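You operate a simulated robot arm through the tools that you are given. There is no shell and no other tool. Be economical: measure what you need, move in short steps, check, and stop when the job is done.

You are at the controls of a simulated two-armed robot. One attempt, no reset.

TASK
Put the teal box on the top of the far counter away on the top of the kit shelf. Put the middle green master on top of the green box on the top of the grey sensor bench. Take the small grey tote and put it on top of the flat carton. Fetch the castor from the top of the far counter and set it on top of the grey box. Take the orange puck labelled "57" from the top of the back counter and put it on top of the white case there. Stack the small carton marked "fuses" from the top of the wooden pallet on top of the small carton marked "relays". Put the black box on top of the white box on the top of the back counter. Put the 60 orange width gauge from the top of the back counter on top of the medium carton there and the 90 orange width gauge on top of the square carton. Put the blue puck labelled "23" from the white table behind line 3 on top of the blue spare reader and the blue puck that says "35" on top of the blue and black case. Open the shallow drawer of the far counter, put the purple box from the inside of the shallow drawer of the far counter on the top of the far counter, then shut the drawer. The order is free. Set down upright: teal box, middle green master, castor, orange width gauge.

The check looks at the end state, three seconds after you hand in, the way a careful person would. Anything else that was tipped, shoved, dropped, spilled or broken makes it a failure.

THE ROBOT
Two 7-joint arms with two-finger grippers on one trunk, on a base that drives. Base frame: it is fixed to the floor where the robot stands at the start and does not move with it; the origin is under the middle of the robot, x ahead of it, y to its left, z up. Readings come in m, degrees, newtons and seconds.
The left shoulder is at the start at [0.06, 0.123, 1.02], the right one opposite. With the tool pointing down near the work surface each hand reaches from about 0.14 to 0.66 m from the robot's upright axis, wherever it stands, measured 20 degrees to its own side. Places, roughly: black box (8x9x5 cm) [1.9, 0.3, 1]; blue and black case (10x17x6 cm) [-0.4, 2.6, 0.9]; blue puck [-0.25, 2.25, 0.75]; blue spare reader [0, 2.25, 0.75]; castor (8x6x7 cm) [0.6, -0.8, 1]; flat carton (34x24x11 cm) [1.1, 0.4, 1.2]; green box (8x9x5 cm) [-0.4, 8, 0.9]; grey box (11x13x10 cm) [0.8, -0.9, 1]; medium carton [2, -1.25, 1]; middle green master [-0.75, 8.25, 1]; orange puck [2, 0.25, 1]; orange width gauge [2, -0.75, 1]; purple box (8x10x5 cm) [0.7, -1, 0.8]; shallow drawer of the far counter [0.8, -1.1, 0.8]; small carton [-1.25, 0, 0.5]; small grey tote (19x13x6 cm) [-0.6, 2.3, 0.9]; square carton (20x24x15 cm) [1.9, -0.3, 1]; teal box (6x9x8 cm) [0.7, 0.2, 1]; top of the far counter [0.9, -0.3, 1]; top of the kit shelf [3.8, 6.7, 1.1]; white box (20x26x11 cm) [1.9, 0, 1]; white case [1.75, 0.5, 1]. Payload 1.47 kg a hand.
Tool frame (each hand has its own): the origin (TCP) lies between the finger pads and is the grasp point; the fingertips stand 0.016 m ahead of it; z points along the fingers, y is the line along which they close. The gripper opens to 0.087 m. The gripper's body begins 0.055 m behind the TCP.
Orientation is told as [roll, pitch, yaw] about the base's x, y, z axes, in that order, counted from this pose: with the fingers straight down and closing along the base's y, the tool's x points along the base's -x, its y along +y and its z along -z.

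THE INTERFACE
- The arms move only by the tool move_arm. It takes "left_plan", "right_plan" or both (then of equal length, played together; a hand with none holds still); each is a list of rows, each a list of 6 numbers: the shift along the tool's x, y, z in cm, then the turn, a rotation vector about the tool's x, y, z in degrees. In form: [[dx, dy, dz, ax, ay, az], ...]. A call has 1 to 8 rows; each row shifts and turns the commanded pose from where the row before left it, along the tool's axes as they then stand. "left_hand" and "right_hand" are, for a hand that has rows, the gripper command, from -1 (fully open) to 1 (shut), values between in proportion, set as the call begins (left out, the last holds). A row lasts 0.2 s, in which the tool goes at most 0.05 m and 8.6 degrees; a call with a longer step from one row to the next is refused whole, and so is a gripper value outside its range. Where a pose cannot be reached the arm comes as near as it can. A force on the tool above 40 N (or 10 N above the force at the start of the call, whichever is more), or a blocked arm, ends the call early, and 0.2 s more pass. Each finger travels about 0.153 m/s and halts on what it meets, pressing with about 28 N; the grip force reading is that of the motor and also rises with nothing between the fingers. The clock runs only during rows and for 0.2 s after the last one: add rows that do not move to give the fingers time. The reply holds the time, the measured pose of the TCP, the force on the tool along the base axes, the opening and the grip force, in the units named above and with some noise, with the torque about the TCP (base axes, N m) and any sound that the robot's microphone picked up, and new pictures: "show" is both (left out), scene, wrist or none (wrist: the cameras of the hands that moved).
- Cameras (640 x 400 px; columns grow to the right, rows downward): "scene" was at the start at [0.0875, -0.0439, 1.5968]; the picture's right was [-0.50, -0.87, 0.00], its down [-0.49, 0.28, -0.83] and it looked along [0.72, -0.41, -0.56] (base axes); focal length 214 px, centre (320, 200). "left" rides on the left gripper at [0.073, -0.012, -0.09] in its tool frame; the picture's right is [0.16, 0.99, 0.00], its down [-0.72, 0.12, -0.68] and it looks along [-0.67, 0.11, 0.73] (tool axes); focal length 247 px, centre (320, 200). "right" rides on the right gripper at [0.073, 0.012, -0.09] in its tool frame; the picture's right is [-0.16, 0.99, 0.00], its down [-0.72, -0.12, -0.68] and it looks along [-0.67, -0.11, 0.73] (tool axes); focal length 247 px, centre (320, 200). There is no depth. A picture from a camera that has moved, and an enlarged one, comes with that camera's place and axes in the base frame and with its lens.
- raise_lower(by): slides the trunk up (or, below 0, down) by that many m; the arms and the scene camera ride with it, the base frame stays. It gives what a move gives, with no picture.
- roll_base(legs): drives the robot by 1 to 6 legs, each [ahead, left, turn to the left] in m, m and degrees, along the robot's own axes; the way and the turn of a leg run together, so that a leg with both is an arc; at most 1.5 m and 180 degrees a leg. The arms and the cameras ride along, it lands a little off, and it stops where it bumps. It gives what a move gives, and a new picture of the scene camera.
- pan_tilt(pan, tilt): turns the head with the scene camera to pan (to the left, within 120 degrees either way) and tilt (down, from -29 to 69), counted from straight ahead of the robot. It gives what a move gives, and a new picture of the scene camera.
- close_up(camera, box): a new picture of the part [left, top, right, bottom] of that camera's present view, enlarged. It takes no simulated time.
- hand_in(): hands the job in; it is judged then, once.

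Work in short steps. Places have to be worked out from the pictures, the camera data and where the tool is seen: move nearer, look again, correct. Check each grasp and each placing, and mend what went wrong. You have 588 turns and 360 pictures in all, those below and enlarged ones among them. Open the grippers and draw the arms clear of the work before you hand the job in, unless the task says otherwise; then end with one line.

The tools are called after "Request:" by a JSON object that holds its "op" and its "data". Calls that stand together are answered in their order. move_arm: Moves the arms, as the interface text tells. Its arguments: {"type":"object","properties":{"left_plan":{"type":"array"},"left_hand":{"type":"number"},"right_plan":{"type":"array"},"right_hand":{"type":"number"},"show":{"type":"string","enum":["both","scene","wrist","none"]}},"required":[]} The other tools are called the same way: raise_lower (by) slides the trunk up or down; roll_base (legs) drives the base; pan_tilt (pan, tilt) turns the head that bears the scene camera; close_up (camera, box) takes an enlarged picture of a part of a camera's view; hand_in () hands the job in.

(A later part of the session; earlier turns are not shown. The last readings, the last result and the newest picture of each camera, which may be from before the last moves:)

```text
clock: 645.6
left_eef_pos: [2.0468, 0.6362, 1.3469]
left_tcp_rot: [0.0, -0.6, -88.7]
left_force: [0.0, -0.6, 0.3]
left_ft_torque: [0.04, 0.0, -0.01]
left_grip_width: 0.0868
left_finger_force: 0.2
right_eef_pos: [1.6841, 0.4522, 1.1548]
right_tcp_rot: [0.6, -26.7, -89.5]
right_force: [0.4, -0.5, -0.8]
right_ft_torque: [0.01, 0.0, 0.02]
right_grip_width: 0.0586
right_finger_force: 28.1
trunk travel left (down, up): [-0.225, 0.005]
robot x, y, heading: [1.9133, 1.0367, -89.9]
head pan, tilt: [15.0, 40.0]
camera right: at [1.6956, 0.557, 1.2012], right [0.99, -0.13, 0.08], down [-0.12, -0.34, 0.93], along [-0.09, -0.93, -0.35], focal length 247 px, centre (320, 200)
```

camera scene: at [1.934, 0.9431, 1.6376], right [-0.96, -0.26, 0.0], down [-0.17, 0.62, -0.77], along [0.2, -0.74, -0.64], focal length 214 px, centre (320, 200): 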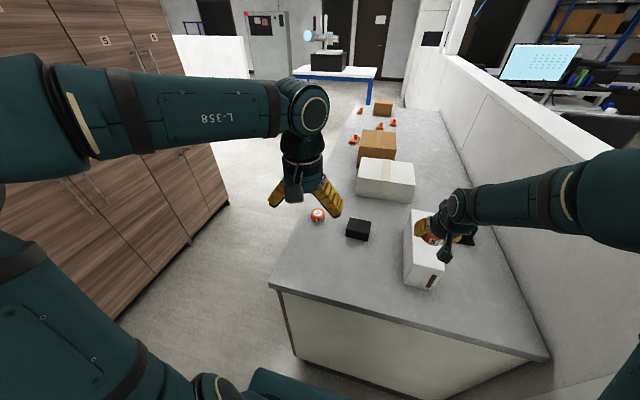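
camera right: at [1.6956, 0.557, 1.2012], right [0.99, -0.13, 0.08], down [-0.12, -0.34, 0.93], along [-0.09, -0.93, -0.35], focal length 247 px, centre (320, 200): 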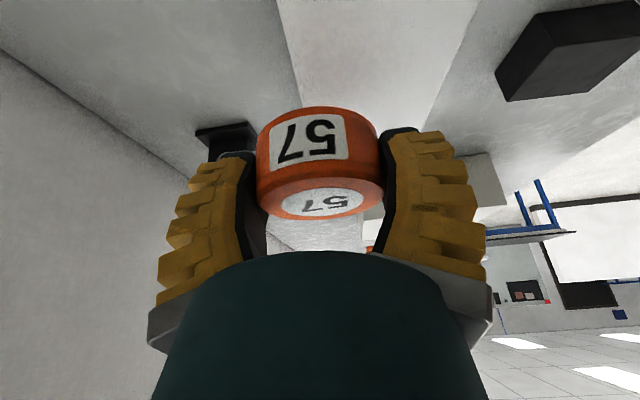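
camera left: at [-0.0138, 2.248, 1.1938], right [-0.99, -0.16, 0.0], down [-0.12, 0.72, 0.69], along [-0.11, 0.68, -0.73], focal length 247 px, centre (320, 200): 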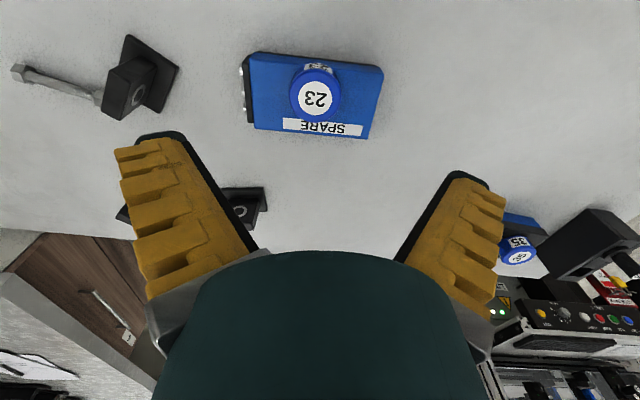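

Case top spans x≈1.67–1.78 here. Shift +3.8 cm in x, 2 cm forward, and lower.

Request:
{"op": "move_arm", "data": {"right_plan": [[-1.8, 3.8, 0.9, 0, 0, 0], [1.1, 0, 2.1, 0, 0, 0], [0.9, 0, 1.8, 0, 0, 0], [0.3, 0, 0.6, 0, 0, 0], [0.25, 0, 0.5, 0, 0, 0], [0.25, 0, 0.5, 0, 0, 0], [0.25, 0, 0.5, 0, 0, 0]], "show": "wrist"}}

```text
clock: 646.9
left_eef_pos: [2.0465, 0.6401, 1.347]
left_tcp_rot: [-0.1, -0.7, -88.8]
left_force: [0.2, 0.5, -0.2]
left_ft_torque: [-0.02, 0.03, -0.01]
left_grip_width: 0.0868
left_finger_force: 0.1
right_eef_pos: [1.7253, 0.4316, 1.107]
right_tcp_rot: [0.7, -27.9, -89.6]
right_force: [-1.1, 8.2, 20.7]
right_ft_torque: [0.37, 0.61, -0.26]
right_grip_width: 0.0599
right_finger_force: 27.7
trunk travel left (down, up): [-0.225, 0.005]
robot x, y, heading: [1.9088, 1.033, -89.8]
head pan, tilt: [15.0, 40.0]
stopped in row 5 (right hand): the force on the tool passed its limit at 43 N (the readings are from after the stop); the commanded pose is now the measured one
camera right: at [1.7354, 0.5381, 1.1525], right [0.99, -0.13, 0.08], down [-0.12, -0.32, 0.94], along [-0.09, -0.94, -0.34], focal length 247 px, centre (320, 200)
```

right: 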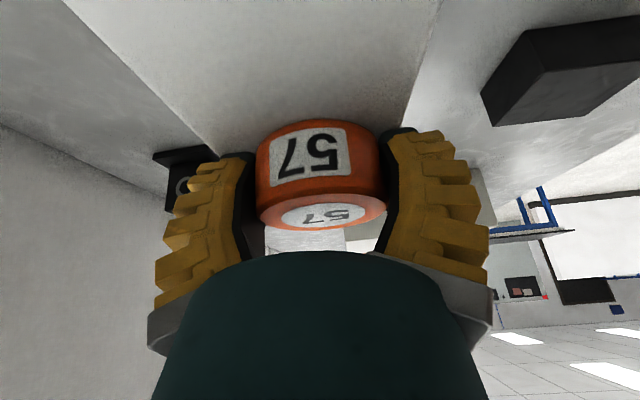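

Seated on the case, centred. Release and retreat.

Request:
{"op": "move_arm", "data": {"right_plan": [[0, 0, -0.2, 0, 0, 0], [0, 0, 0, 0, 0, 0], [0, 0, -2, 0, 0, 0], [0, 0, -4, 0, 0, 0], [0, 0, -4, 0, 0, 0], [0, 0, -4, 0, 0, 0]], "right_hand": -1, "show": "wrist"}}

```text
clock: 648.2
left_eef_pos: [2.0468, 0.6402, 1.348]
left_tcp_rot: [0.0, -0.7, -88.8]
left_force: [0.4, 0.0, 0.3]
left_ft_torque: [-0.03, 0.02, 0.0]
left_grip_width: 0.0869
left_finger_force: 0.1
right_eef_pos: [1.7206, 0.5001, 1.2318]
right_tcp_rot: [0.6, -27.6, -89.6]
right_force: [-0.3, 1.3, -0.1]
right_ft_torque: [-0.01, 0.0, 0.0]
right_grip_width: 0.087
right_finger_force: 0.1
trunk travel left (down, up): [-0.225, 0.005]
robot x, y, heading: [1.9131, 1.0387, -90.0]
head pan, tilt: [15.0, 40.0]
camera right: at [1.7313, 0.6056, 1.2772], right [0.99, -0.13, 0.08], down [-0.12, -0.33, 0.94], along [-0.09, -0.94, -0.34], focal length 247 px, centre (320, 200)
```

right: 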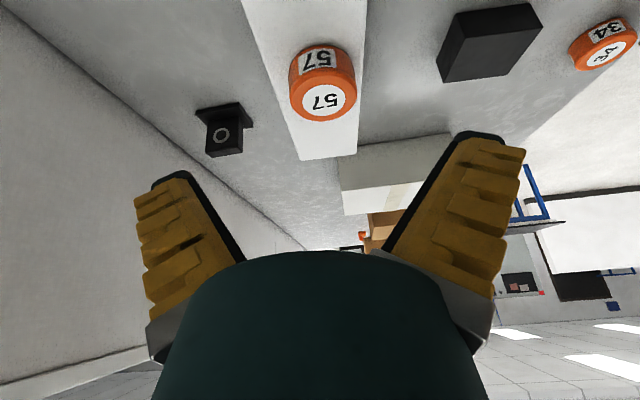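

Puck 57 is on the white case. Return to the front for the black box.

Request:
{"op": "roll_base", "data": {"legs": [[0, 0.9, 0], [0, 0, -89.7], [0, 0.87, 0], [0.24, 0, 0]]}}

Request:
{"op": "move_arm", "data": {"right_plan": [[0, 0, 2, 0, 0, 0]], "show": "wrist"}}

```text
clock: 669.2
left_eef_pos: [2.2269, 0.0082, 1.3469]
left_tcp_rot: [0.0, -0.6, -175.7]
left_force: [-1.4, 0.3, -1.0]
left_ft_torque: [0.0, -0.05, 0.02]
left_grip_width: 0.0871
left_finger_force: 0.0
right_eef_pos: [2.0694, 0.3266, 1.2309]
right_tcp_rot: [0.8, -27.5, -176.5]
right_force: [0.3, 0.9, 0.6]
right_ft_torque: [0.01, 0.03, 0.0]
right_grip_width: 0.087
right_finger_force: 0.0
trunk travel left (down, up): [-0.225, 0.005]
robot x, y, heading: [2.6144, 0.1637, -176.7]
head pan, tilt: [15.0, 40.0]
camera scene: at [2.5263, 0.1389, 1.6376], right [-0.32, 0.95, 0.0], down [0.61, 0.2, -0.77], along [-0.73, -0.24, -0.64], focal length 214 px, centre (320, 200)
```

scene: 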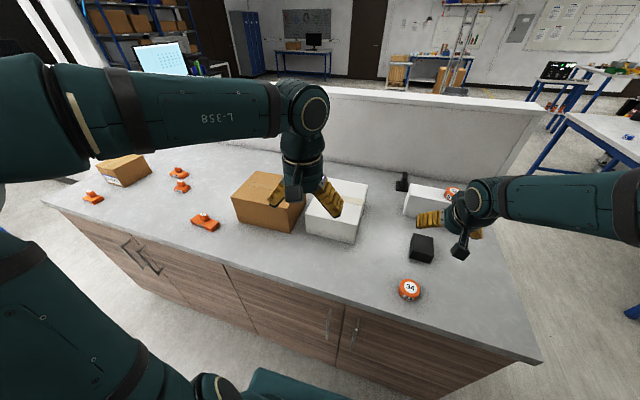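

```text
clock: 669.6
left_eef_pos: [2.2268, 0.0089, 1.3475]
left_tcp_rot: [0.0, -0.8, -175.7]
left_force: [0.0, -0.1, 0.1]
left_ft_torque: [-0.01, 0.02, 0.02]
left_grip_width: 0.0869
left_finger_force: 0.1
right_eef_pos: [2.0594, 0.3244, 1.2124]
right_tcp_rot: [0.6, -27.5, -176.5]
right_force: [-0.3, -0.4, -0.5]
right_ft_torque: [-0.01, -0.03, 0.02]
right_grip_width: 0.0872
right_finger_force: 0.0
trunk travel left (down, up): [-0.225, 0.005]
robot x, y, heading: [2.6177, 0.1696, -176.6]
head pan, tilt: [15.0, 40.0]
camera right: at [2.1674, 0.3203, 1.2574], right [-0.07, -0.99, 0.08], down [-0.33, 0.1, 0.94], along [-0.94, 0.04, -0.34], focal length 247 px, centre (320, 200)
```

right: 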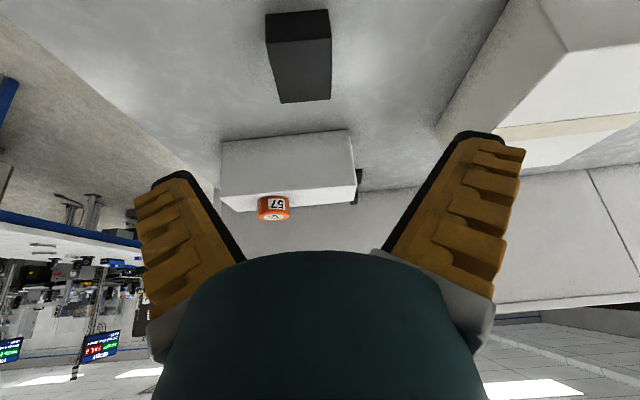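

Black box centre ≈(1.945,0.336), top ≈1.02. Move 6 cm nearer, align yaw, and approach.

Request:
{"op": "roll_base", "data": {"legs": [[0.06, 0, -3.2]]}}

Request:
{"op": "move_arm", "data": {"right_plan": [[2.5, 0, 2, 0, 0, 0], [1.5, 0, 4, 0, 0, 0], [0, 0, 4, 0, 0, 0]], "show": "wrist"}}

```text
clock: 670.6
left_eef_pos: [2.1592, 0.0288, 1.3465]
left_tcp_rot: [0.1, -0.5, -179.0]
left_force: [-0.4, 0.3, -0.2]
left_ft_torque: [0.02, -0.04, -0.02]
left_grip_width: 0.0869
left_finger_force: 0.0
right_eef_pos: [2.01, 0.3536, 1.2112]
right_tcp_rot: [0.7, -27.5, -179.6]
right_force: [-1.2, -0.5, -0.4]
right_ft_torque: [0.02, -0.03, 0.0]
right_grip_width: 0.0869
right_finger_force: 0.0
trunk travel left (down, up): [-0.225, 0.005]
robot x, y, heading: [2.5576, 0.1652, -179.5]
head pan, tilt: [15.0, 40.0]
camera scene: at [2.4643, 0.1421, 1.6375], right [-0.26, 0.96, 0.0], down [0.62, 0.17, -0.77], along [-0.74, -0.2, -0.64], focal length 214 px, centre (320, 200)
```

scene: 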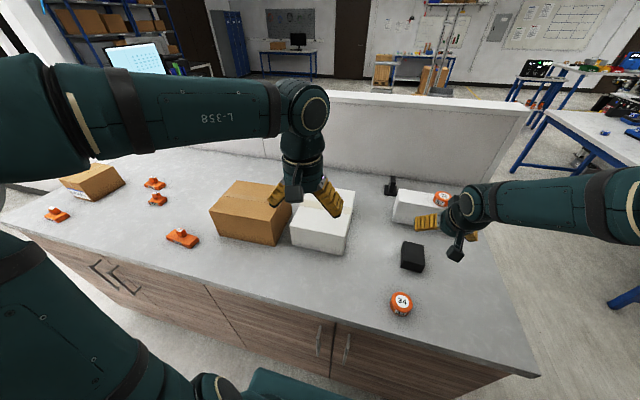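

```text
clock: 671.4
left_eef_pos: [2.1602, 0.0278, 1.3478]
left_tcp_rot: [0.1, -0.8, -178.9]
left_force: [0.2, -0.7, 0.9]
left_ft_torque: [0.01, 0.03, -0.02]
left_grip_width: 0.0872
left_finger_force: 0.0
right_eef_pos: [1.9982, 0.3541, 1.1058]
right_tcp_rot: [0.6, -27.6, -179.6]
right_force: [0.3, -0.1, 0.1]
right_ft_torque: [0.03, 0.02, 0.03]
right_grip_width: 0.0869
right_finger_force: 0.0
trunk travel left (down, up): [-0.225, 0.005]
robot x, y, heading: [2.5562, 0.1632, -179.6]
head pan, tilt: [15.0, 40.0]
camera right: at [2.1063, 0.3424, 1.1509], right [-0.13, -0.99, 0.08], down [-0.33, 0.12, 0.94], along [-0.94, 0.09, -0.34], focal length 247 px, centre (320, 200)
```

right: 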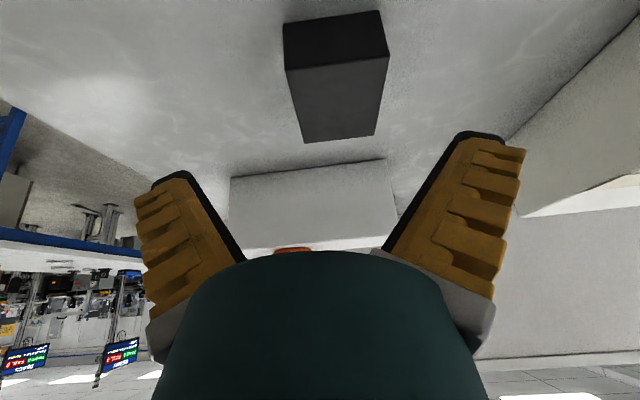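

Request:
{"op": "move_arm", "data": {"right_plan": [[0.3, 1.7, 2, 0, 0, 0], [0.25, 0, 3.3, 0, 0, 0], [0, 0, 3.3, 0, 0, 0], [0, 0, 3.3, 0, 0, 0]], "show": "none"}}

Request:
{"op": "move_arm", "data": {"right_plan": [[0, 0, 0, 0, 0, 0], [0, 0, 0, 0, 0, 0], [0, 0, 0, 0, 0, 0]], "right_hand": 1, "show": "none"}}

Request:
{"op": "move_arm", "data": {"right_plan": [[-0.7, 0, -1.4, 0, 0, 0], [-2, 0, -4, 0, 0, 0], [-2, 0, -4, 0, 0, 0], [-2, 0, -4, 0, 0, 0], [-1, 0, -2, 0, 0, 0]], "show": "wrist"}}

```text
clock: 672.4
left_eef_pos: [2.1595, 0.0298, 1.3482]
left_tcp_rot: [-0.1, -0.5, -178.9]
left_force: [-0.1, -0.4, 0.6]
left_ft_torque: [0.02, 0.04, -0.02]
left_grip_width: 0.0872
left_finger_force: 0.0
right_eef_pos: [1.9494, 0.3344, 0.9988]
right_tcp_rot: [0.8, -27.5, -179.5]
right_force: [0.4, 0.1, 0.0]
right_ft_torque: [-0.03, -0.02, 0.0]
right_grip_width: 0.0871
right_finger_force: 0.1
trunk travel left (down, up): [-0.225, 0.005]
robot x, y, heading: [2.5563, 0.1634, -179.5]
head pan, tilt: [15.0, 40.0]
```

```text
clock: 673.2
left_eef_pos: [2.1602, 0.0276, 1.3467]
left_tcp_rot: [0.1, -0.7, -178.9]
left_force: [0.3, 0.0, 0.4]
left_ft_torque: [0.0, -0.01, -0.01]
left_grip_width: 0.0868
left_finger_force: 0.0
right_eef_pos: [1.9508, 0.3347, 0.9995]
right_tcp_rot: [0.7, -27.6, -179.5]
right_force: [0.6, 3.3, 9.4]
right_ft_torque: [0.05, -0.42, 0.05]
right_grip_width: 0.079
right_finger_force: 28.6
trunk travel left (down, up): [-0.225, 0.005]
robot x, y, heading: [2.557, 0.1661, -179.6]
head pan, tilt: [15.0, 40.0]
```

```text
clock: 674.4
left_eef_pos: [2.1595, 0.0274, 1.3469]
left_tcp_rot: [0.1, -0.8, -178.9]
left_force: [0.5, 0.2, 0.1]
left_ft_torque: [0.03, 0.01, -0.01]
left_grip_width: 0.0869
left_finger_force: 0.0
right_eef_pos: [1.954, 0.3339, 1.1686]
right_tcp_rot: [0.6, -27.5, -179.7]
right_force: [0.0, 0.7, -2.2]
right_ft_torque: [-0.01, -0.02, 0.01]
right_grip_width: 0.0743
right_finger_force: 28.2
trunk travel left (down, up): [-0.225, 0.005]
robot x, y, heading: [2.5544, 0.1638, -179.5]
head pan, tilt: [15.0, 40.0]
camera right: at [2.0613, 0.3229, 1.2142], right [-0.13, -0.99, 0.08], down [-0.33, 0.12, 0.94], along [-0.94, 0.09, -0.34], focal length 247 px, centre (320, 200)
```

right: 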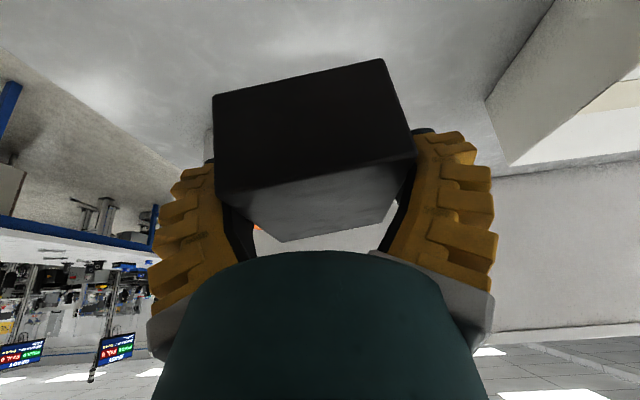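

Held. White box top: x 1.72–1.97, y ±0.1, z≈1.08. Strafe south 0.335 to bring the black box over it.

Request:
{"op": "roll_base", "data": {"legs": [[0.02, 0.335, 0]]}}

Request:
{"op": "close_up", "data": {"camera": "scene", "box": [240, 140, 460, 300]}}

```text
clock: 677.9
left_eef_pos: [2.141, -0.3027, 1.3462]
left_tcp_rot: [0.0, -0.7, -178.9]
left_force: [-0.6, 0.4, 0.7]
left_ft_torque: [0.01, -0.02, 0.0]
left_grip_width: 0.087
left_finger_force: 0.1
right_eef_pos: [1.9367, 0.0029, 1.1694]
right_tcp_rot: [0.7, -27.5, -179.6]
right_force: [0.7, -0.3, -2.1]
right_ft_torque: [0.0, 0.02, 0.01]
right_grip_width: 0.0736
right_finger_force: 28.1
trunk travel left (down, up): [-0.225, 0.005]
robot x, y, heading: [2.5353, -0.1683, -179.8]
head pan, tilt: [15.0, 40.0]
camera scene: at [2.4482, -0.1893, 1.6376], right [-0.26, 0.96, 0.0], down [0.62, 0.17, -0.77], along [-0.74, -0.2, -0.64], focal length 214 px, centre (320, 200)
```

scene: 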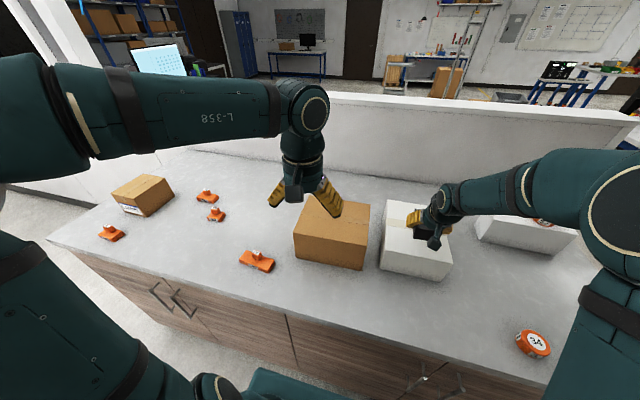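

```text
2.50 times, centred on (350, 220) of scene
camera zoom: at [2.4482, -0.1893, 1.6376], right [-0.26, 0.96, 0.0], down [0.62, 0.17, -0.77], along [-0.74, -0.2, -0.64], focal length 536 px, centre (245, 150)
```

zoom: 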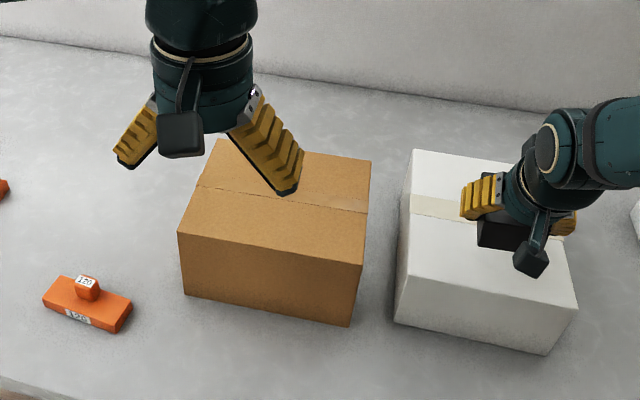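

Over the white box. Nudge 1.5 cm deeper and lower to contact.

Request:
{"op": "move_arm", "data": {"right_plan": [[-1.3, 1.0, 0.7, 0, 0, 0], [0.9, 0, 1.8, 0, 0, 0], [0.9, 0, 1.8, 0, 0, 0], [0.37, 0, 0.7, 0, 0, 0], [0.25, 0, 0.5, 0, 0, 0], [0.25, 0, 0.5, 0, 0, 0], [0.25, 0, 0.5, 0, 0, 0]], "show": "none"}}

```text
clock: 679.5
left_eef_pos: [2.1437, -0.3021, 1.3475]
left_tcp_rot: [-0.1, -0.8, -178.8]
left_force: [-0.4, 0.0, -1.0]
left_ft_torque: [0.0, -0.02, 0.01]
left_grip_width: 0.0871
left_finger_force: 0.1
right_eef_pos: [1.9187, -0.0055, 1.1106]
right_tcp_rot: [0.8, -28.4, -179.8]
right_force: [5.9, 1.4, 15.2]
right_ft_torque: [-0.14, -0.27, 0.0]
right_grip_width: 0.0771
right_finger_force: 27.6
trunk travel left (down, up): [-0.225, 0.005]
robot x, y, heading: [2.5429, -0.1684, -179.6]
head pan, tilt: [15.0, 40.0]
stopped in row 7 (right hand): the force on the tool passed its limit at 41 N (the readings are from after the stop); the commanded pose is now the measured one
```

Contact at the expected height. Release and withdraw.

Request:
{"op": "move_arm", "data": {"right_plan": [[0, 0, 0, 0, 0, 0], [0, 0, 0, 0, 0, 0], [0, 0, -1, 0, 0, 0], [0, 0, -3, 0, 0, 0], [0, 0, -4, 0, 0, 0], [0, 0, -4, 0, 0, 0], [0, 0, -4, 0, 0, 0]], "right_hand": -1, "show": "wrist"}}

```text
clock: 681.1
left_eef_pos: [2.1434, -0.3028, 1.3485]
left_tcp_rot: [0.0, -0.7, -178.9]
left_force: [-0.1, 0.6, -0.6]
left_ft_torque: [0.0, 0.0, -0.02]
left_grip_width: 0.0871
left_finger_force: 0.1
right_eef_pos: [1.9949, -0.0039, 1.2515]
right_tcp_rot: [0.8, -28.3, -179.8]
right_force: [0.9, 0.2, 0.4]
right_ft_torque: [0.0, 0.02, -0.05]
right_grip_width: 0.0872
right_finger_force: 0.1
trunk travel left (down, up): [-0.225, 0.005]
robot x, y, heading: [2.5395, -0.1626, -179.8]
head pan, tilt: [15.0, 40.0]
camera right: at [2.1022, -0.014, 1.2951], right [-0.13, -0.99, 0.09], down [-0.32, 0.12, 0.94], along [-0.94, 0.09, -0.33], focal length 247 px, centre (320, 200)
```

right: 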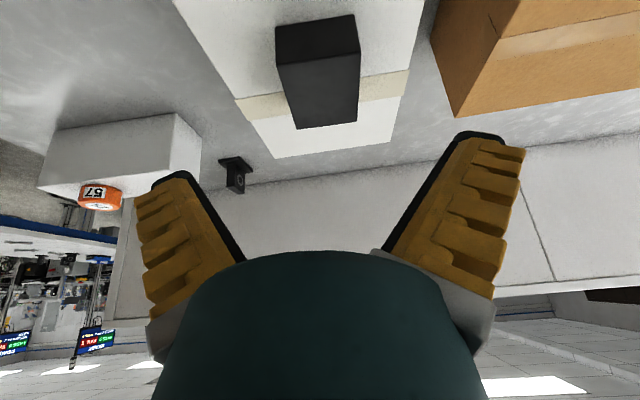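

Black box is on the white box. Move south 0.55 to view the gauges.

Request:
{"op": "roll_base", "data": {"legs": [[-0.03, 0.55, 0]]}}

Request:
{"op": "close_up", "data": {"camera": "scene", "box": [160, 150, 440, 310]}}

```text
clock: 686.5
left_eef_pos: [2.1744, -0.8633, 1.3474]
left_tcp_rot: [0.0, -0.7, -179.2]
left_force: [0.2, 0.1, 0.3]
left_ft_torque: [-0.02, -0.01, 0.0]
left_grip_width: 0.0866
left_finger_force: 0.2
right_eef_pos: [2.0252, -0.5649, 1.2502]
right_tcp_rot: [0.8, -28.3, -180.0]
right_force: [-0.9, -0.4, -0.1]
right_ft_torque: [-0.01, 0.02, -0.03]
right_grip_width: 0.0871
right_finger_force: 0.0
trunk travel left (down, up): [-0.225, 0.005]
robot x, y, heading: [2.568, -0.7262, -180.0]
head pan, tilt: [15.0, 40.0]
camera scene: at [2.4801, -0.7506, 1.6376], right [-0.26, 0.97, 0.0], down [0.62, 0.17, -0.77], along [-0.74, -0.2, -0.64], focal length 214 px, centre (320, 200)
```

scene: 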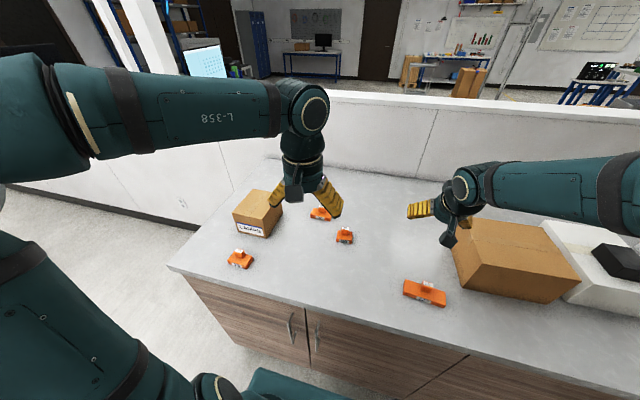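

```text
2.29 times, centred on (300, 230) of scene
camera zoom: at [2.4801, -0.7506, 1.6376], right [-0.26, 0.97, 0.0], down [0.62, 0.17, -0.77], along [-0.74, -0.2, -0.64], focal length 490 px, centre (366, 131)
```

zoom: 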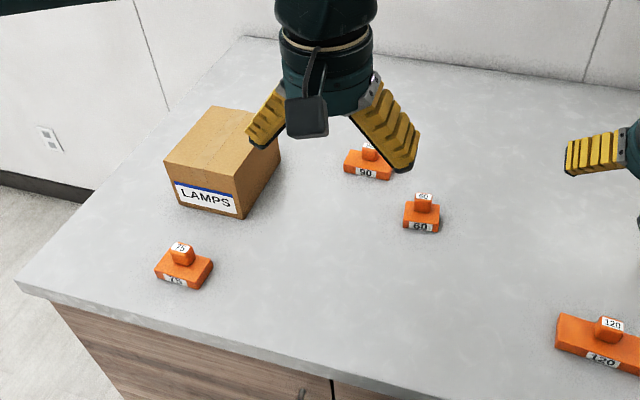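

Clear: "60" at ≈(1.93,−0.80), "90" at ≈(1.83,−0.92), medium carton "LAMPS" top ≈(1.905,−1.175,1.064). Take the 60 by its knob with the vertical left hand.

Request:
{"op": "roll_base", "data": {"legs": [[0.03, -0.06, 0]]}}

Request:
{"op": "move_arm", "data": {"left_plan": [[-3, 0, 3.7, 0, 0, 0], [-3, 0, 3.7, 0, 0, 0], [-3, 0, 3.7, 0, 0, 0], [-2.5, 0, 4, 0, 0, 0], [-2.5, 0, 4, 0, 0, 0], [-2, 0, 4, 0, 0, 0]], "show": "wrist"}}

```text
clock: 687.7
left_eef_pos: [2.1462, -0.8041, 1.3474]
left_tcp_rot: [0.0, -0.6, -179.0]
left_force: [0.5, 0.6, 0.5]
left_ft_torque: [-0.03, -0.02, -0.01]
left_grip_width: 0.0869
left_finger_force: 0.1
right_eef_pos: [1.995, -0.5061, 1.2507]
right_tcp_rot: [0.8, -28.3, -179.9]
right_force: [-0.4, -0.4, -0.2]
right_ft_torque: [-0.02, 0.01, -0.04]
right_grip_width: 0.0872
right_finger_force: 0.1
trunk travel left (down, up): [-0.225, 0.005]
robot x, y, heading: [2.5392, -0.6701, -179.9]
head pan, tilt: [15.0, 40.0]
camera scene: at [2.4507, -0.6915, 1.6376], right [-0.26, 0.97, 0.0], down [0.62, 0.17, -0.77], along [-0.74, -0.2, -0.64], focal length 214 px, centre (320, 200)
```

scene: 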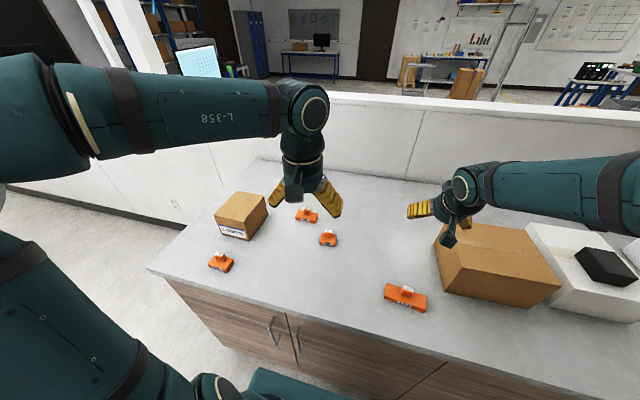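

```text
clock: 689.1
left_eef_pos: [1.978, -0.808, 1.1171]
left_tcp_rot: [0.0, -0.7, -179.2]
left_force: [-0.2, -0.6, -1.0]
left_ft_torque: [0.01, -0.01, 0.03]
left_grip_width: 0.0868
left_finger_force: 0.1
right_eef_pos: [1.9944, -0.5065, 1.2503]
right_tcp_rot: [0.7, -28.2, -179.9]
right_force: [-0.9, 0.4, -0.7]
right_ft_torque: [-0.02, -0.02, 0.0]
right_grip_width: 0.0869
right_finger_force: 0.1
trunk travel left (down, up): [-0.225, 0.005]
robot x, y, heading: [2.536, -0.6697, -180.0]
head pan, tilt: [15.0, 40.0]
camera left: at [2.053, -0.7946, 1.2051], right [0.17, -0.98, 0.0], down [-0.71, -0.13, 0.69], along [-0.68, -0.12, -0.73], focal length 247 px, centre (320, 200)
```

left: 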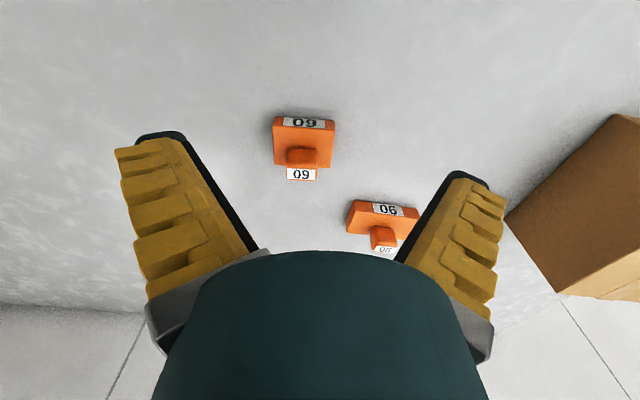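

Knob of "60" ≈(1.922,−0.801), top ≈1.035. Move over and down.

Request:
{"op": "move_arm", "data": {"left_plan": [[-2.8, -0.35, 1.5, 0, 0, 0], [-2.8, -0.35, 1.5, 0, 0, 0], [0, 0, 3, 0, 0, 0]], "show": "wrist"}}

```text
clock: 689.9
left_eef_pos: [1.923, -0.8014, 1.0573]
left_tcp_rot: [-0.1, -0.8, -179.1]
left_force: [0.1, -1.3, 0.0]
left_ft_torque: [0.0, -0.01, -0.01]
left_grip_width: 0.0871
left_finger_force: 0.1
right_eef_pos: [1.9959, -0.5065, 1.2516]
right_tcp_rot: [0.8, -28.3, -179.9]
right_force: [0.5, -1.3, 0.4]
right_ft_torque: [0.05, 0.01, 0.03]
right_grip_width: 0.0871
right_finger_force: 0.0
trunk travel left (down, up): [-0.225, 0.005]
robot x, y, heading: [2.543, -0.6659, -179.8]
head pan, tilt: [15.0, 40.0]
camera left: at [1.997, -0.7883, 1.1459], right [0.17, -0.98, 0.0], down [-0.71, -0.13, 0.69], along [-0.68, -0.12, -0.73], focal length 247 px, centre (320, 200)
```

left: 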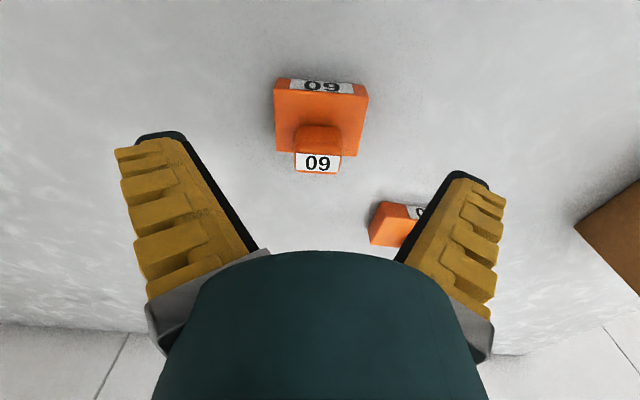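

Request:
{"op": "move_arm", "data": {"left_plan": [[-0.4, 0, 2, 0, 0, 0], [0, 0, 1.5, 0, 0, 0]], "show": "none"}}

Request:
{"op": "move_arm", "data": {"left_plan": [[0, 0, 0, 0, 0, 0], [0, 0, 0, 0, 0, 0], [0, 0, 0, 0, 0, 0], [0, 0, 0, 0, 0, 0]], "left_hand": 1, "show": "none"}}

Request:
{"op": "move_arm", "data": {"left_plan": [[0, 0, -1.5, 0, 0, 0], [0, 0, -3, 0, 0, 0]], "show": "wrist"}}

```text
clock: 690.5
left_eef_pos: [1.9194, -0.8018, 1.0215]
left_tcp_rot: [0.0, -0.7, -179.0]
left_force: [0.3, 0.0, 0.1]
left_ft_torque: [-0.01, -0.02, 0.0]
left_grip_width: 0.0867
left_finger_force: 0.0
right_eef_pos: [1.9948, -0.5056, 1.25]
right_tcp_rot: [0.8, -28.3, -179.9]
right_force: [0.1, -0.1, 0.1]
right_ft_torque: [0.0, -0.01, -0.04]
right_grip_width: 0.087
right_finger_force: 0.1
trunk travel left (down, up): [-0.225, 0.005]
robot x, y, heading: [2.5423, -0.6707, -180.0]
head pan, tilt: [15.0, 40.0]
```

```text
clock: 691.5
left_eef_pos: [1.9188, -0.8021, 1.0229]
left_tcp_rot: [0.1, -0.7, -179.1]
left_force: [-1.5, -0.8, 6.9]
left_ft_torque: [0.02, 0.12, 0.05]
left_grip_width: 0.0227
left_finger_force: 28.2
right_eef_pos: [1.9962, -0.5061, 1.2507]
right_tcp_rot: [0.8, -28.3, -179.8]
right_force: [0.4, -0.2, 0.6]
right_ft_torque: [0.0, -0.02, -0.01]
right_grip_width: 0.0871
right_finger_force: 0.1
trunk travel left (down, up): [-0.225, 0.005]
robot x, y, heading: [2.539, -0.6707, -179.7]
head pan, tilt: [15.0, 40.0]
```

```text
clock: 692.1
left_eef_pos: [1.9208, -0.8005, 1.0688]
left_tcp_rot: [0.0, -0.7, -179.0]
left_force: [0.3, 0.5, -1.1]
left_ft_torque: [-0.01, 0.04, -0.01]
left_grip_width: 0.0223
left_finger_force: 28.2
right_eef_pos: [1.9965, -0.5053, 1.2506]
right_tcp_rot: [0.7, -28.3, -179.9]
right_force: [0.9, -0.6, 0.4]
right_ft_torque: [0.0, 0.01, -0.01]
right_grip_width: 0.0869
right_finger_force: 0.0
trunk travel left (down, up): [-0.225, 0.005]
robot x, y, heading: [2.5436, -0.6702, -179.6]
head pan, tilt: [15.0, 40.0]
camera left: at [1.9945, -0.7868, 1.1574], right [0.17, -0.98, 0.0], down [-0.71, -0.13, 0.69], along [-0.68, -0.12, -0.73], focal length 247 px, centre (320, 200)
```

left: 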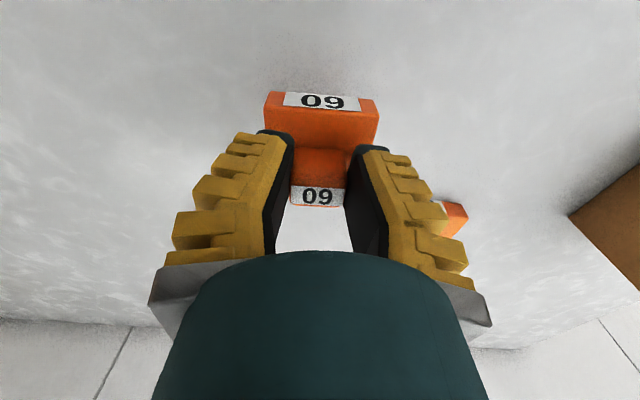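

Held level. Raise it and strafe south 0.37 to the LAMPS carton.

Request:
{"op": "move_arm", "data": {"left_plan": [[1, 0, -3, 0, 0, 0], [0.5, 0, -3.5, 0, 0, 0], [0.5, 0, -3.5, 0, 0, 0]], "show": "none"}}

Request:
{"op": "roll_base", "data": {"legs": [[0, 0.37, 0]]}}

Request:
{"op": "close_up", "data": {"camera": "scene", "box": [200, 130, 440, 290]}}

```text
clock: 692.9
left_eef_pos: [1.9422, -0.8007, 1.1706]
left_tcp_rot: [-0.1, -0.8, -179.1]
left_force: [0.1, 0.1, -0.7]
left_ft_torque: [-0.01, 0.04, -0.02]
left_grip_width: 0.0215
left_finger_force: 28.0
right_eef_pos: [1.9962, -0.5067, 1.2514]
right_tcp_rot: [0.8, -28.3, -179.9]
right_force: [0.4, -0.7, -0.1]
right_ft_torque: [-0.02, -0.01, 0.0]
right_grip_width: 0.0872
right_finger_force: 0.1
trunk travel left (down, up): [-0.225, 0.005]
robot x, y, heading: [2.5409, -0.666, -180.0]
head pan, tilt: [15.0, 40.0]
```

```text
clock: 696.6
left_eef_pos: [1.9424, -1.165, 1.1694]
left_tcp_rot: [0.0, -0.8, -178.9]
left_force: [0.2, -0.9, -1.2]
left_ft_torque: [-0.01, 0.02, 0.02]
left_grip_width: 0.0218
left_finger_force: 27.3
right_eef_pos: [1.9972, -0.8709, 1.2505]
right_tcp_rot: [0.8, -28.3, -179.7]
right_force: [0.4, 0.1, 0.6]
right_ft_torque: [0.0, -0.03, 0.0]
right_grip_width: 0.0867
right_finger_force: 0.0
trunk travel left (down, up): [-0.225, 0.005]
robot x, y, heading: [2.5458, -1.0301, -179.4]
head pan, tilt: [15.0, 40.0]
camera scene: at [2.4519, -1.0546, 1.6376], right [-0.26, 0.96, 0.0], down [0.62, 0.17, -0.77], along [-0.74, -0.2, -0.64], focal length 214 px, centre (320, 200)
```

scene: 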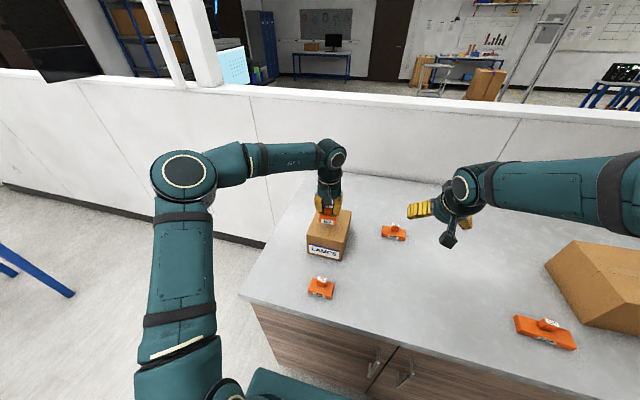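

```text
2.50 times, centred on (320, 210) of scene
camera zoom: at [2.4519, -1.0546, 1.6376], right [-0.26, 0.96, 0.0], down [0.62, 0.17, -0.77], along [-0.74, -0.2, -0.64], focal length 536 px, centre (320, 175)
```

zoom: 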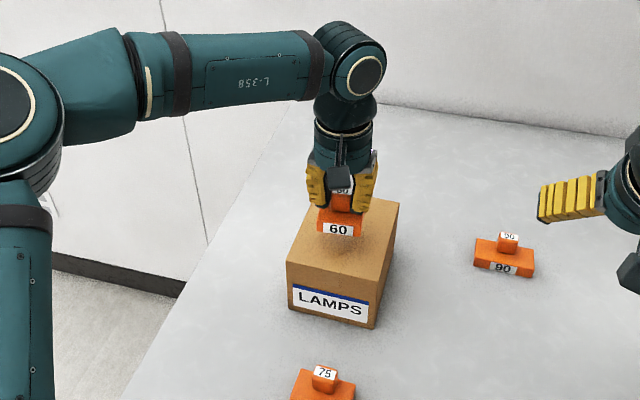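

Shift 2 cm deeper, then lower onto the carton.

Request:
{"op": "move_arm", "data": {"left_plan": [[-2, 0.2, 1.5, 0, 0, 0], [0, 0, 1.5, 0, 0, 0], [0, 0, 1, 0, 0, 0], [0, 0, 0.6, 0, 0, 0], [0, 0, 0.5, 0, 0, 0], [0, 0, 0.5, 0, 0, 0], [0, 0, 0.5, 0, 0, 0]], "show": "none"}}

```text
clock: 698.2
left_eef_pos: [1.9237, -1.1674, 1.1174]
left_tcp_rot: [-0.1, -1.3, -178.7]
left_force: [8.5, -3.0, 21.3]
left_ft_torque: [-0.04, -0.01, 0.09]
left_grip_width: 0.0293
left_finger_force: 28.1
right_eef_pos: [1.9986, -0.8704, 1.2516]
right_tcp_rot: [0.8, -28.4, -179.7]
right_force: [-1.0, 0.8, 0.3]
right_ft_torque: [-0.02, -0.02, -0.01]
right_grip_width: 0.0871
right_finger_force: 0.0
trunk travel left (down, up): [-0.225, 0.005]
robot x, y, heading: [2.5451, -1.0333, -179.6]
head pan, tilt: [15.0, 40.0]
stopped in row 7 (left hand): the force on the tool passed its limit at 43 N (the readings are from after the stop); the commanded pose is now the measured one
```

Contact. Check, then release.

Request:
{"op": "close_up", "data": {"camera": "scene", "box": [200, 130, 440, 290]}}

Request:
{"op": "move_arm", "data": {"left_plan": [[0, 0, -0.2, 0, 0, 0], [0, 0, 0, 0, 0, 0], [0, 0, -2, 0, 0, 0], [0, 0, -4, 0, 0, 0], [1, 0, -4, 0, 0, 0], [1, 0, -4, 0, 0, 0]], "left_hand": -1, "show": "wrist"}}

```text
2.50 times, centred on (320, 210) of scene
camera zoom: at [2.4548, -1.0545, 1.6377], right [-0.26, 0.96, 0.0], down [0.62, 0.17, -0.77], along [-0.74, -0.2, -0.64], focal length 536 px, centre (320, 175)
```

zoom: 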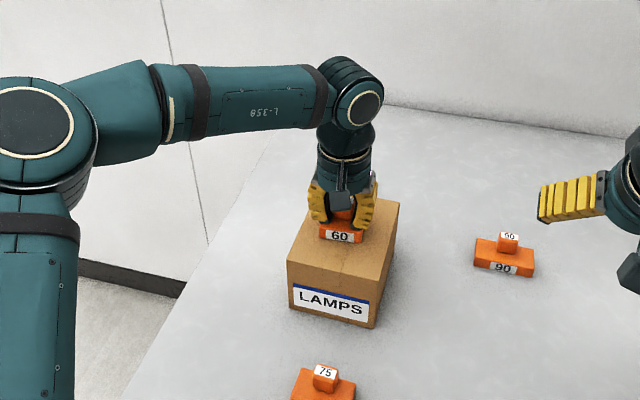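

```text
clock: 699.6
left_eef_pos: [1.9457, -1.1656, 1.2562]
left_tcp_rot: [0.0, -1.0, -178.8]
left_force: [-0.2, 0.6, -0.5]
left_ft_torque: [-0.03, 0.03, -0.01]
left_grip_width: 0.0868
left_finger_force: 0.0
right_eef_pos: [1.9967, -0.87, 1.2508]
right_tcp_rot: [0.8, -28.4, -179.7]
right_force: [0.8, 0.2, 0.1]
right_ft_torque: [-0.02, 0.0, -0.04]
right_grip_width: 0.0871
right_finger_force: 0.0
trunk travel left (down, up): [-0.225, 0.005]
robot x, y, heading: [2.5446, -1.0345, -180.0]
head pan, tilt: [15.0, 40.0]
camera left: at [2.0203, -1.152, 1.3448], right [0.18, -0.98, 0.0], down [-0.71, -0.13, 0.69], along [-0.68, -0.12, -0.72], focal length 247 px, centre (320, 200)
```

left: 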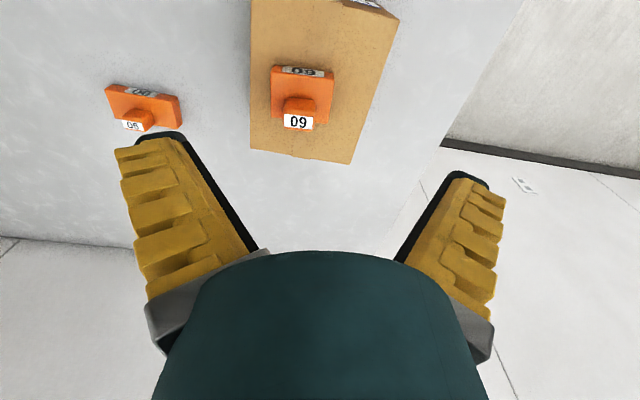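

"60" stands on LAMPS. For "90" (knob ≈(1.823,−0.927)) pitch the right hand to −48° and approach.

Request:
{"op": "roll_base", "data": {"legs": [[0.01, 0.07, 0]]}}

Request:
{"op": "move_arm", "data": {"right_plan": [[0, 0, 0, 0, -6.6, 0], [0, 0, 0, 0, -6.6, 0], [0, 0, 0, 0, -6.6, 0], [1.2, 0, 4.5, 0, 0, 0], [1.2, 0, 4.5, 0, 0, 0], [1.2, 0, 4.5, 0, 0, 0]], "show": "wrist"}}

```text
clock: 700.9
left_eef_pos: [1.9359, -1.2367, 1.2562]
left_tcp_rot: [0.0, -1.0, -178.9]
left_force: [1.3, 0.4, 0.5]
left_ft_torque: [-0.03, 0.02, -0.02]
left_grip_width: 0.0871
left_finger_force: 0.1
right_eef_pos: [1.9871, -0.9394, 1.2506]
right_tcp_rot: [0.9, -28.4, -179.7]
right_force: [0.1, 0.2, -0.8]
right_ft_torque: [0.01, -0.01, -0.02]
right_grip_width: 0.087
right_finger_force: 0.0
trunk travel left (down, up): [-0.225, 0.005]
robot x, y, heading: [2.5298, -1.1026, -180.0]
head pan, tilt: [15.0, 40.0]
camera scene: at [2.4423, -1.1246, 1.6376], right [-0.26, 0.96, 0.0], down [0.62, 0.17, -0.77], along [-0.74, -0.2, -0.64], focal length 214 px, centre (320, 200)
```

scene: 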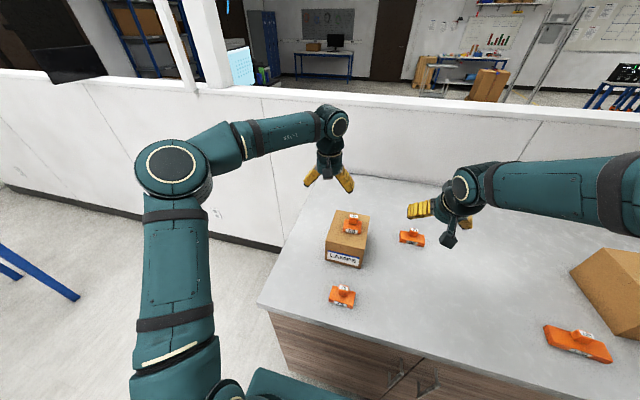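

```text
clock: 702.3
left_eef_pos: [1.9338, -1.2352, 1.2545]
left_tcp_rot: [0.0, -0.7, -178.9]
left_force: [-0.3, -0.3, -0.2]
left_ft_torque: [-0.04, -0.02, 0.0]
left_grip_width: 0.0869
left_finger_force: 0.0
right_eef_pos: [1.9083, -0.9437, 1.1325]
right_tcp_rot: [1.2, -48.0, 179.8]
right_force: [-1.1, 0.4, 0.4]
right_ft_torque: [0.02, -0.02, 0.0]
right_grip_width: 0.0869
right_finger_force: 0.0
trunk travel left (down, up): [-0.225, 0.005]
robot x, y, heading: [2.5367, -1.0985, -179.8]
head pan, tilt: [15.0, 40.0]
camera right: at [2.0246, -0.9546, 1.1379], right [-0.1, -0.99, 0.13], down [0.02, 0.13, 0.99], along [-1.0, 0.1, 0.01], focal length 247 px, centre (320, 200)
```

right: 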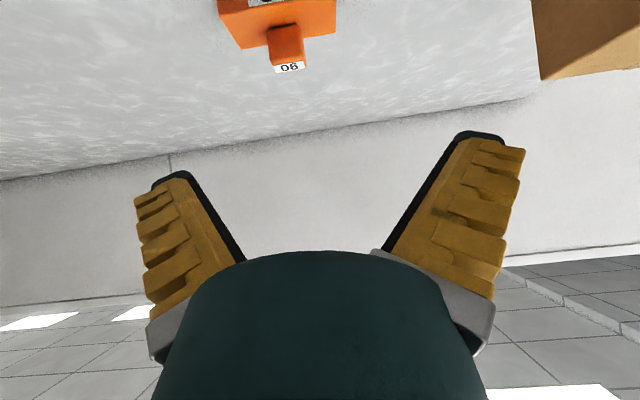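

Request:
{"op": "move_arm", "data": {"right_plan": [[1.2, -1.0, 2, 0, 0, 0], [1.15, -0.9, 2, 0, 0, 0], [0, 0, 3, 0, 0, 0], [0, 0, 3, 0, 0, 0]], "show": "wrist"}}

```text
clock: 703.3
left_eef_pos: [1.9347, -1.2364, 1.2558]
left_tcp_rot: [0.0, -1.0, -178.9]
left_force: [0.4, -0.3, 0.2]
left_ft_torque: [-0.02, 0.01, -0.04]
left_grip_width: 0.087
left_finger_force: 0.1
right_eef_pos: [1.8515, -0.9249, 1.0495]
right_tcp_rot: [1.1, -48.1, 179.8]
right_force: [0.1, -0.1, -0.2]
right_ft_torque: [0.01, -0.02, -0.01]
right_grip_width: 0.0873
right_finger_force: 0.0
trunk travel left (down, up): [-0.225, 0.005]
robot x, y, heading: [2.5359, -1.1012, -179.7]
head pan, tilt: [15.0, 40.0]
camera right: at [1.9681, -0.936, 1.0554], right [-0.09, -0.99, 0.13], down [0.02, 0.13, 0.99], along [-1.0, 0.1, 0.01], focal length 247 px, centre (320, 200)
```

right: 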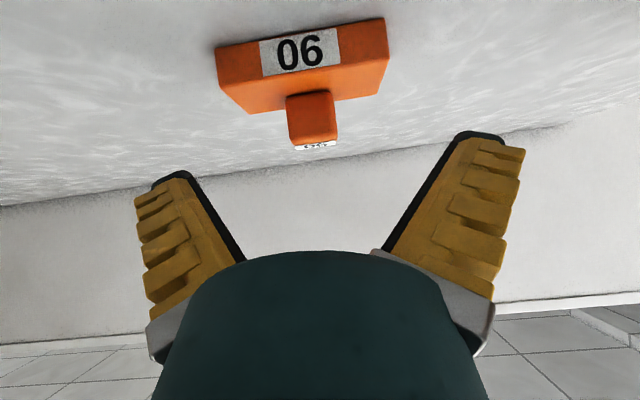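

Request:
{"op": "move_arm", "data": {"right_plan": [[0.2, 0, 1.9, 0, 0, 0], [0.15, 0, 1.8, 0, 0, 0]], "show": "none"}}

Request:
{"op": "move_arm", "data": {"right_plan": [[0, 0, 0, 0, 0, 0], [0, 0, 0, 0, 0, 0], [0, 0, 0, 0, 0, 0], [0, 0, 0, 0, 0, 0]], "right_hand": 1, "show": "none"}}

Request:
{"op": "move_arm", "data": {"right_plan": [[-1.1, 0, -1, 0, 0, 0], [-2.2, 0, -2, 0, 0, 0], [-3, 0, -2.7, 0, 0, 0]], "show": "wrist"}}

```text
clock: 703.9
left_eef_pos: [1.9356, -1.2359, 1.2559]
left_tcp_rot: [0.0, -0.8, -179.0]
left_force: [0.0, 1.0, 0.9]
left_ft_torque: [-0.01, -0.02, 0.0]
left_grip_width: 0.0871
left_finger_force: 0.1
right_eef_pos: [1.8274, -0.9249, 1.0221]
right_tcp_rot: [1.0, -48.0, 179.9]
right_force: [0.6, -0.3, -0.1]
right_ft_torque: [-0.03, 0.0, 0.04]
right_grip_width: 0.0871
right_finger_force: 0.1
trunk travel left (down, up): [-0.225, 0.005]
robot x, y, heading: [2.5318, -1.1034, -179.6]
head pan, tilt: [15.0, 40.0]
```

```text
clock: 704.9
left_eef_pos: [1.9357, -1.2354, 1.257]
left_tcp_rot: [0.0, -1.0, -178.9]
left_force: [-0.3, -0.2, -0.5]
left_ft_torque: [0.01, 0.02, 0.0]
left_grip_width: 0.0869
left_finger_force: 0.1
right_eef_pos: [1.8279, -0.9248, 1.0228]
right_tcp_rot: [1.1, -48.3, 179.8]
right_force: [-2.0, 1.5, 10.0]
right_ft_torque: [-0.04, 0.42, -0.06]
right_grip_width: 0.0203
right_finger_force: 28.3
trunk travel left (down, up): [-0.225, 0.005]
robot x, y, heading: [2.5335, -1.1052, -179.7]
head pan, tilt: [15.0, 40.0]
```

```text
clock: 705.7
left_eef_pos: [1.9362, -1.2361, 1.2574]
left_tcp_rot: [-0.1, -1.0, -178.8]
left_force: [0.1, 0.6, 1.2]
left_ft_torque: [-0.02, 0.02, 0.02]
left_grip_width: 0.0872
left_finger_force: 0.0
right_eef_pos: [1.828, -0.9246, 1.1069]
right_tcp_rot: [1.0, -48.0, 179.8]
right_force: [-0.7, 1.0, -0.4]
right_ft_torque: [0.0, -0.01, -0.03]
right_grip_width: 0.0161
right_finger_force: 27.9
trunk travel left (down, up): [-0.225, 0.005]
robot x, y, heading: [2.5371, -1.1003, -179.5]
head pan, tilt: [15.0, 40.0]
camera right: at [1.9447, -0.9359, 1.1126], right [-0.1, -0.99, 0.13], down [0.02, 0.13, 0.99], along [-1.0, 0.1, 0.01], focal length 247 px, centre (320, 200)
```

right: 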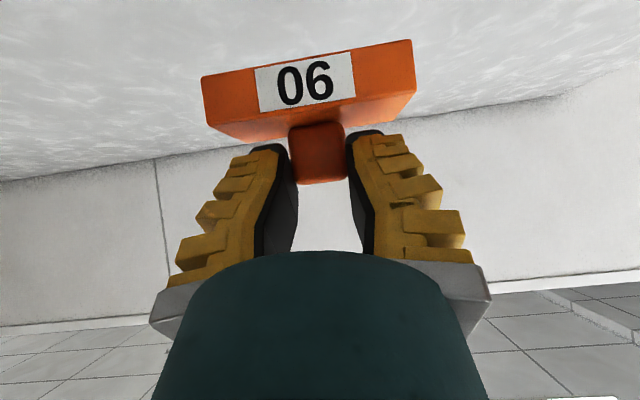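

The knob is only at the fingertips. I'll carry it just 11 cm nearer on the counter, set it down and regrip vertically.

Request:
{"op": "move_arm", "data": {"right_plan": [[1.8, 0, -2.04, 0, 0, 0], [1.8, 0, -2.04, 0, 0, 0], [1.8, 0, -2.04, 0, 0, 0], [1.8, 0, -2.04, 0, 0, 0], [1.5, 0, 1.35, 0, 0, 0], [1.5, 0, 1.35, 0, 0, 0], [1.5, 0, 1.35, 0, 0, 0]], "show": "wrist"}}

```text
clock: 707.3
left_eef_pos: [1.934, -1.2355, 1.2553]
left_tcp_rot: [0.0, -0.8, -178.9]
left_force: [-0.3, 0.1, 0.1]
left_ft_torque: [0.03, -0.03, -0.05]
left_grip_width: 0.087
left_finger_force: 0.0
right_eef_pos: [1.9347, -0.9229, 1.0467]
right_tcp_rot: [1.0, -48.1, 179.8]
right_force: [-0.4, -0.3, -1.3]
right_ft_torque: [-0.01, -0.05, 0.01]
right_grip_width: 0.0158
right_finger_force: 27.8
trunk travel left (down, up): [-0.225, 0.005]
robot x, y, heading: [2.5341, -1.0976, -179.4]
head pan, tilt: [15.0, 40.0]
camera right: at [2.0513, -0.9343, 1.0523], right [-0.09, -0.99, 0.13], down [0.02, 0.13, 0.99], along [-1.0, 0.1, 0.01], focal length 247 px, centre (320, 200)
```

right: 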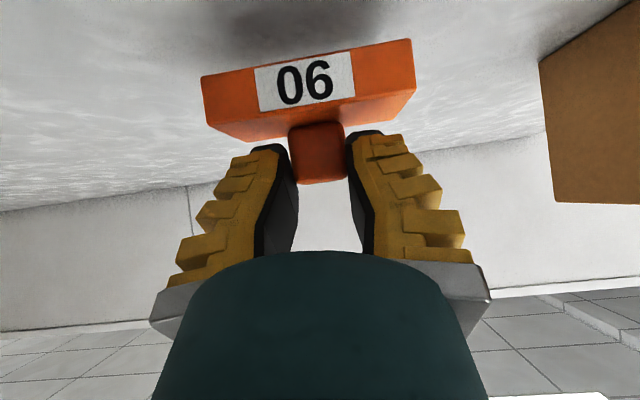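

Request:
{"op": "move_arm", "data": {"right_plan": [[0.37, 0, 0.33, 0, 0, 0], [0.37, 0, 0.33, 0, 0, 0], [0.37, 0, 0.33, 0, 0, 0], [0.37, 0, 0.33, 0, 0, 0], [0.37, 0, 0.33, 0, 0, 0]], "show": "none"}}

```text
clock: 708.5
left_eef_pos: [1.9384, -1.2367, 1.2583]
left_tcp_rot: [-0.1, -1.0, -178.9]
left_force: [1.4, 0.8, 0.2]
left_ft_torque: [0.02, 0.0, -0.01]
left_grip_width: 0.0869
left_finger_force: 0.1
right_eef_pos: [1.9345, -0.9243, 1.0263]
right_tcp_rot: [1.1, -48.8, 179.8]
right_force: [0.2, 2.6, 30.0]
right_ft_torque: [0.16, 0.33, 0.02]
right_grip_width: 0.0058
right_finger_force: 28.4
trunk travel left (down, up): [-0.225, 0.005]
robot x, y, heading: [2.5336, -1.1009, -179.7]
head pan, tilt: [15.0, 40.0]
```

Contact. Open, retreat and look.

Request:
{"op": "move_arm", "data": {"right_plan": [[0, 0, -0.4, 0, 0, 0], [0, 0, 0, 0, 0, 0], [0, 0, -3, 0, 0, 0], [0, 0, -4, 0, 0, 0], [0, 0, -4, 0, 0, 0]], "right_hand": -1, "show": "wrist"}}

```text
clock: 709.7
left_eef_pos: [1.9371, -1.236, 1.2566]
left_tcp_rot: [0.0, -1.0, -179.0]
left_force: [-0.8, 0.5, -0.2]
left_ft_torque: [0.01, 0.04, 0.0]
left_grip_width: 0.0868
left_finger_force: 0.1
right_eef_pos: [2.0234, -0.9231, 1.0997]
right_tcp_rot: [1.0, -48.1, 179.8]
right_force: [-0.1, -0.1, 0.2]
right_ft_torque: [0.01, 0.02, -0.02]
right_grip_width: 0.0869
right_finger_force: 0.0
trunk travel left (down, up): [-0.225, 0.005]
robot x, y, heading: [2.5323, -1.1032, -179.7]
head pan, tilt: [15.0, 40.0]
camera right: at [2.1394, -0.9336, 1.1045], right [-0.09, -0.99, 0.13], down [0.02, 0.13, 0.99], along [-1.0, 0.1, 0.01], focal length 247 px, centre (320, 200)
```

right: 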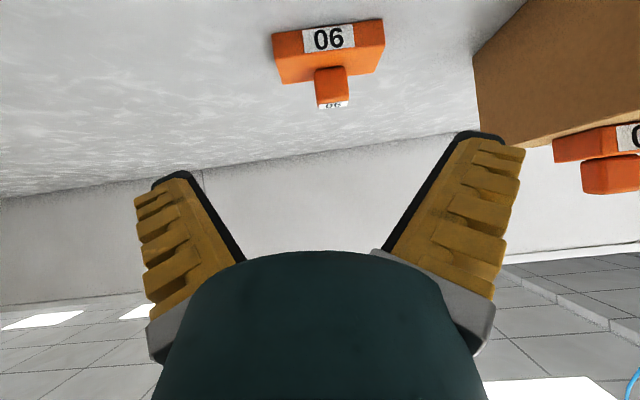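

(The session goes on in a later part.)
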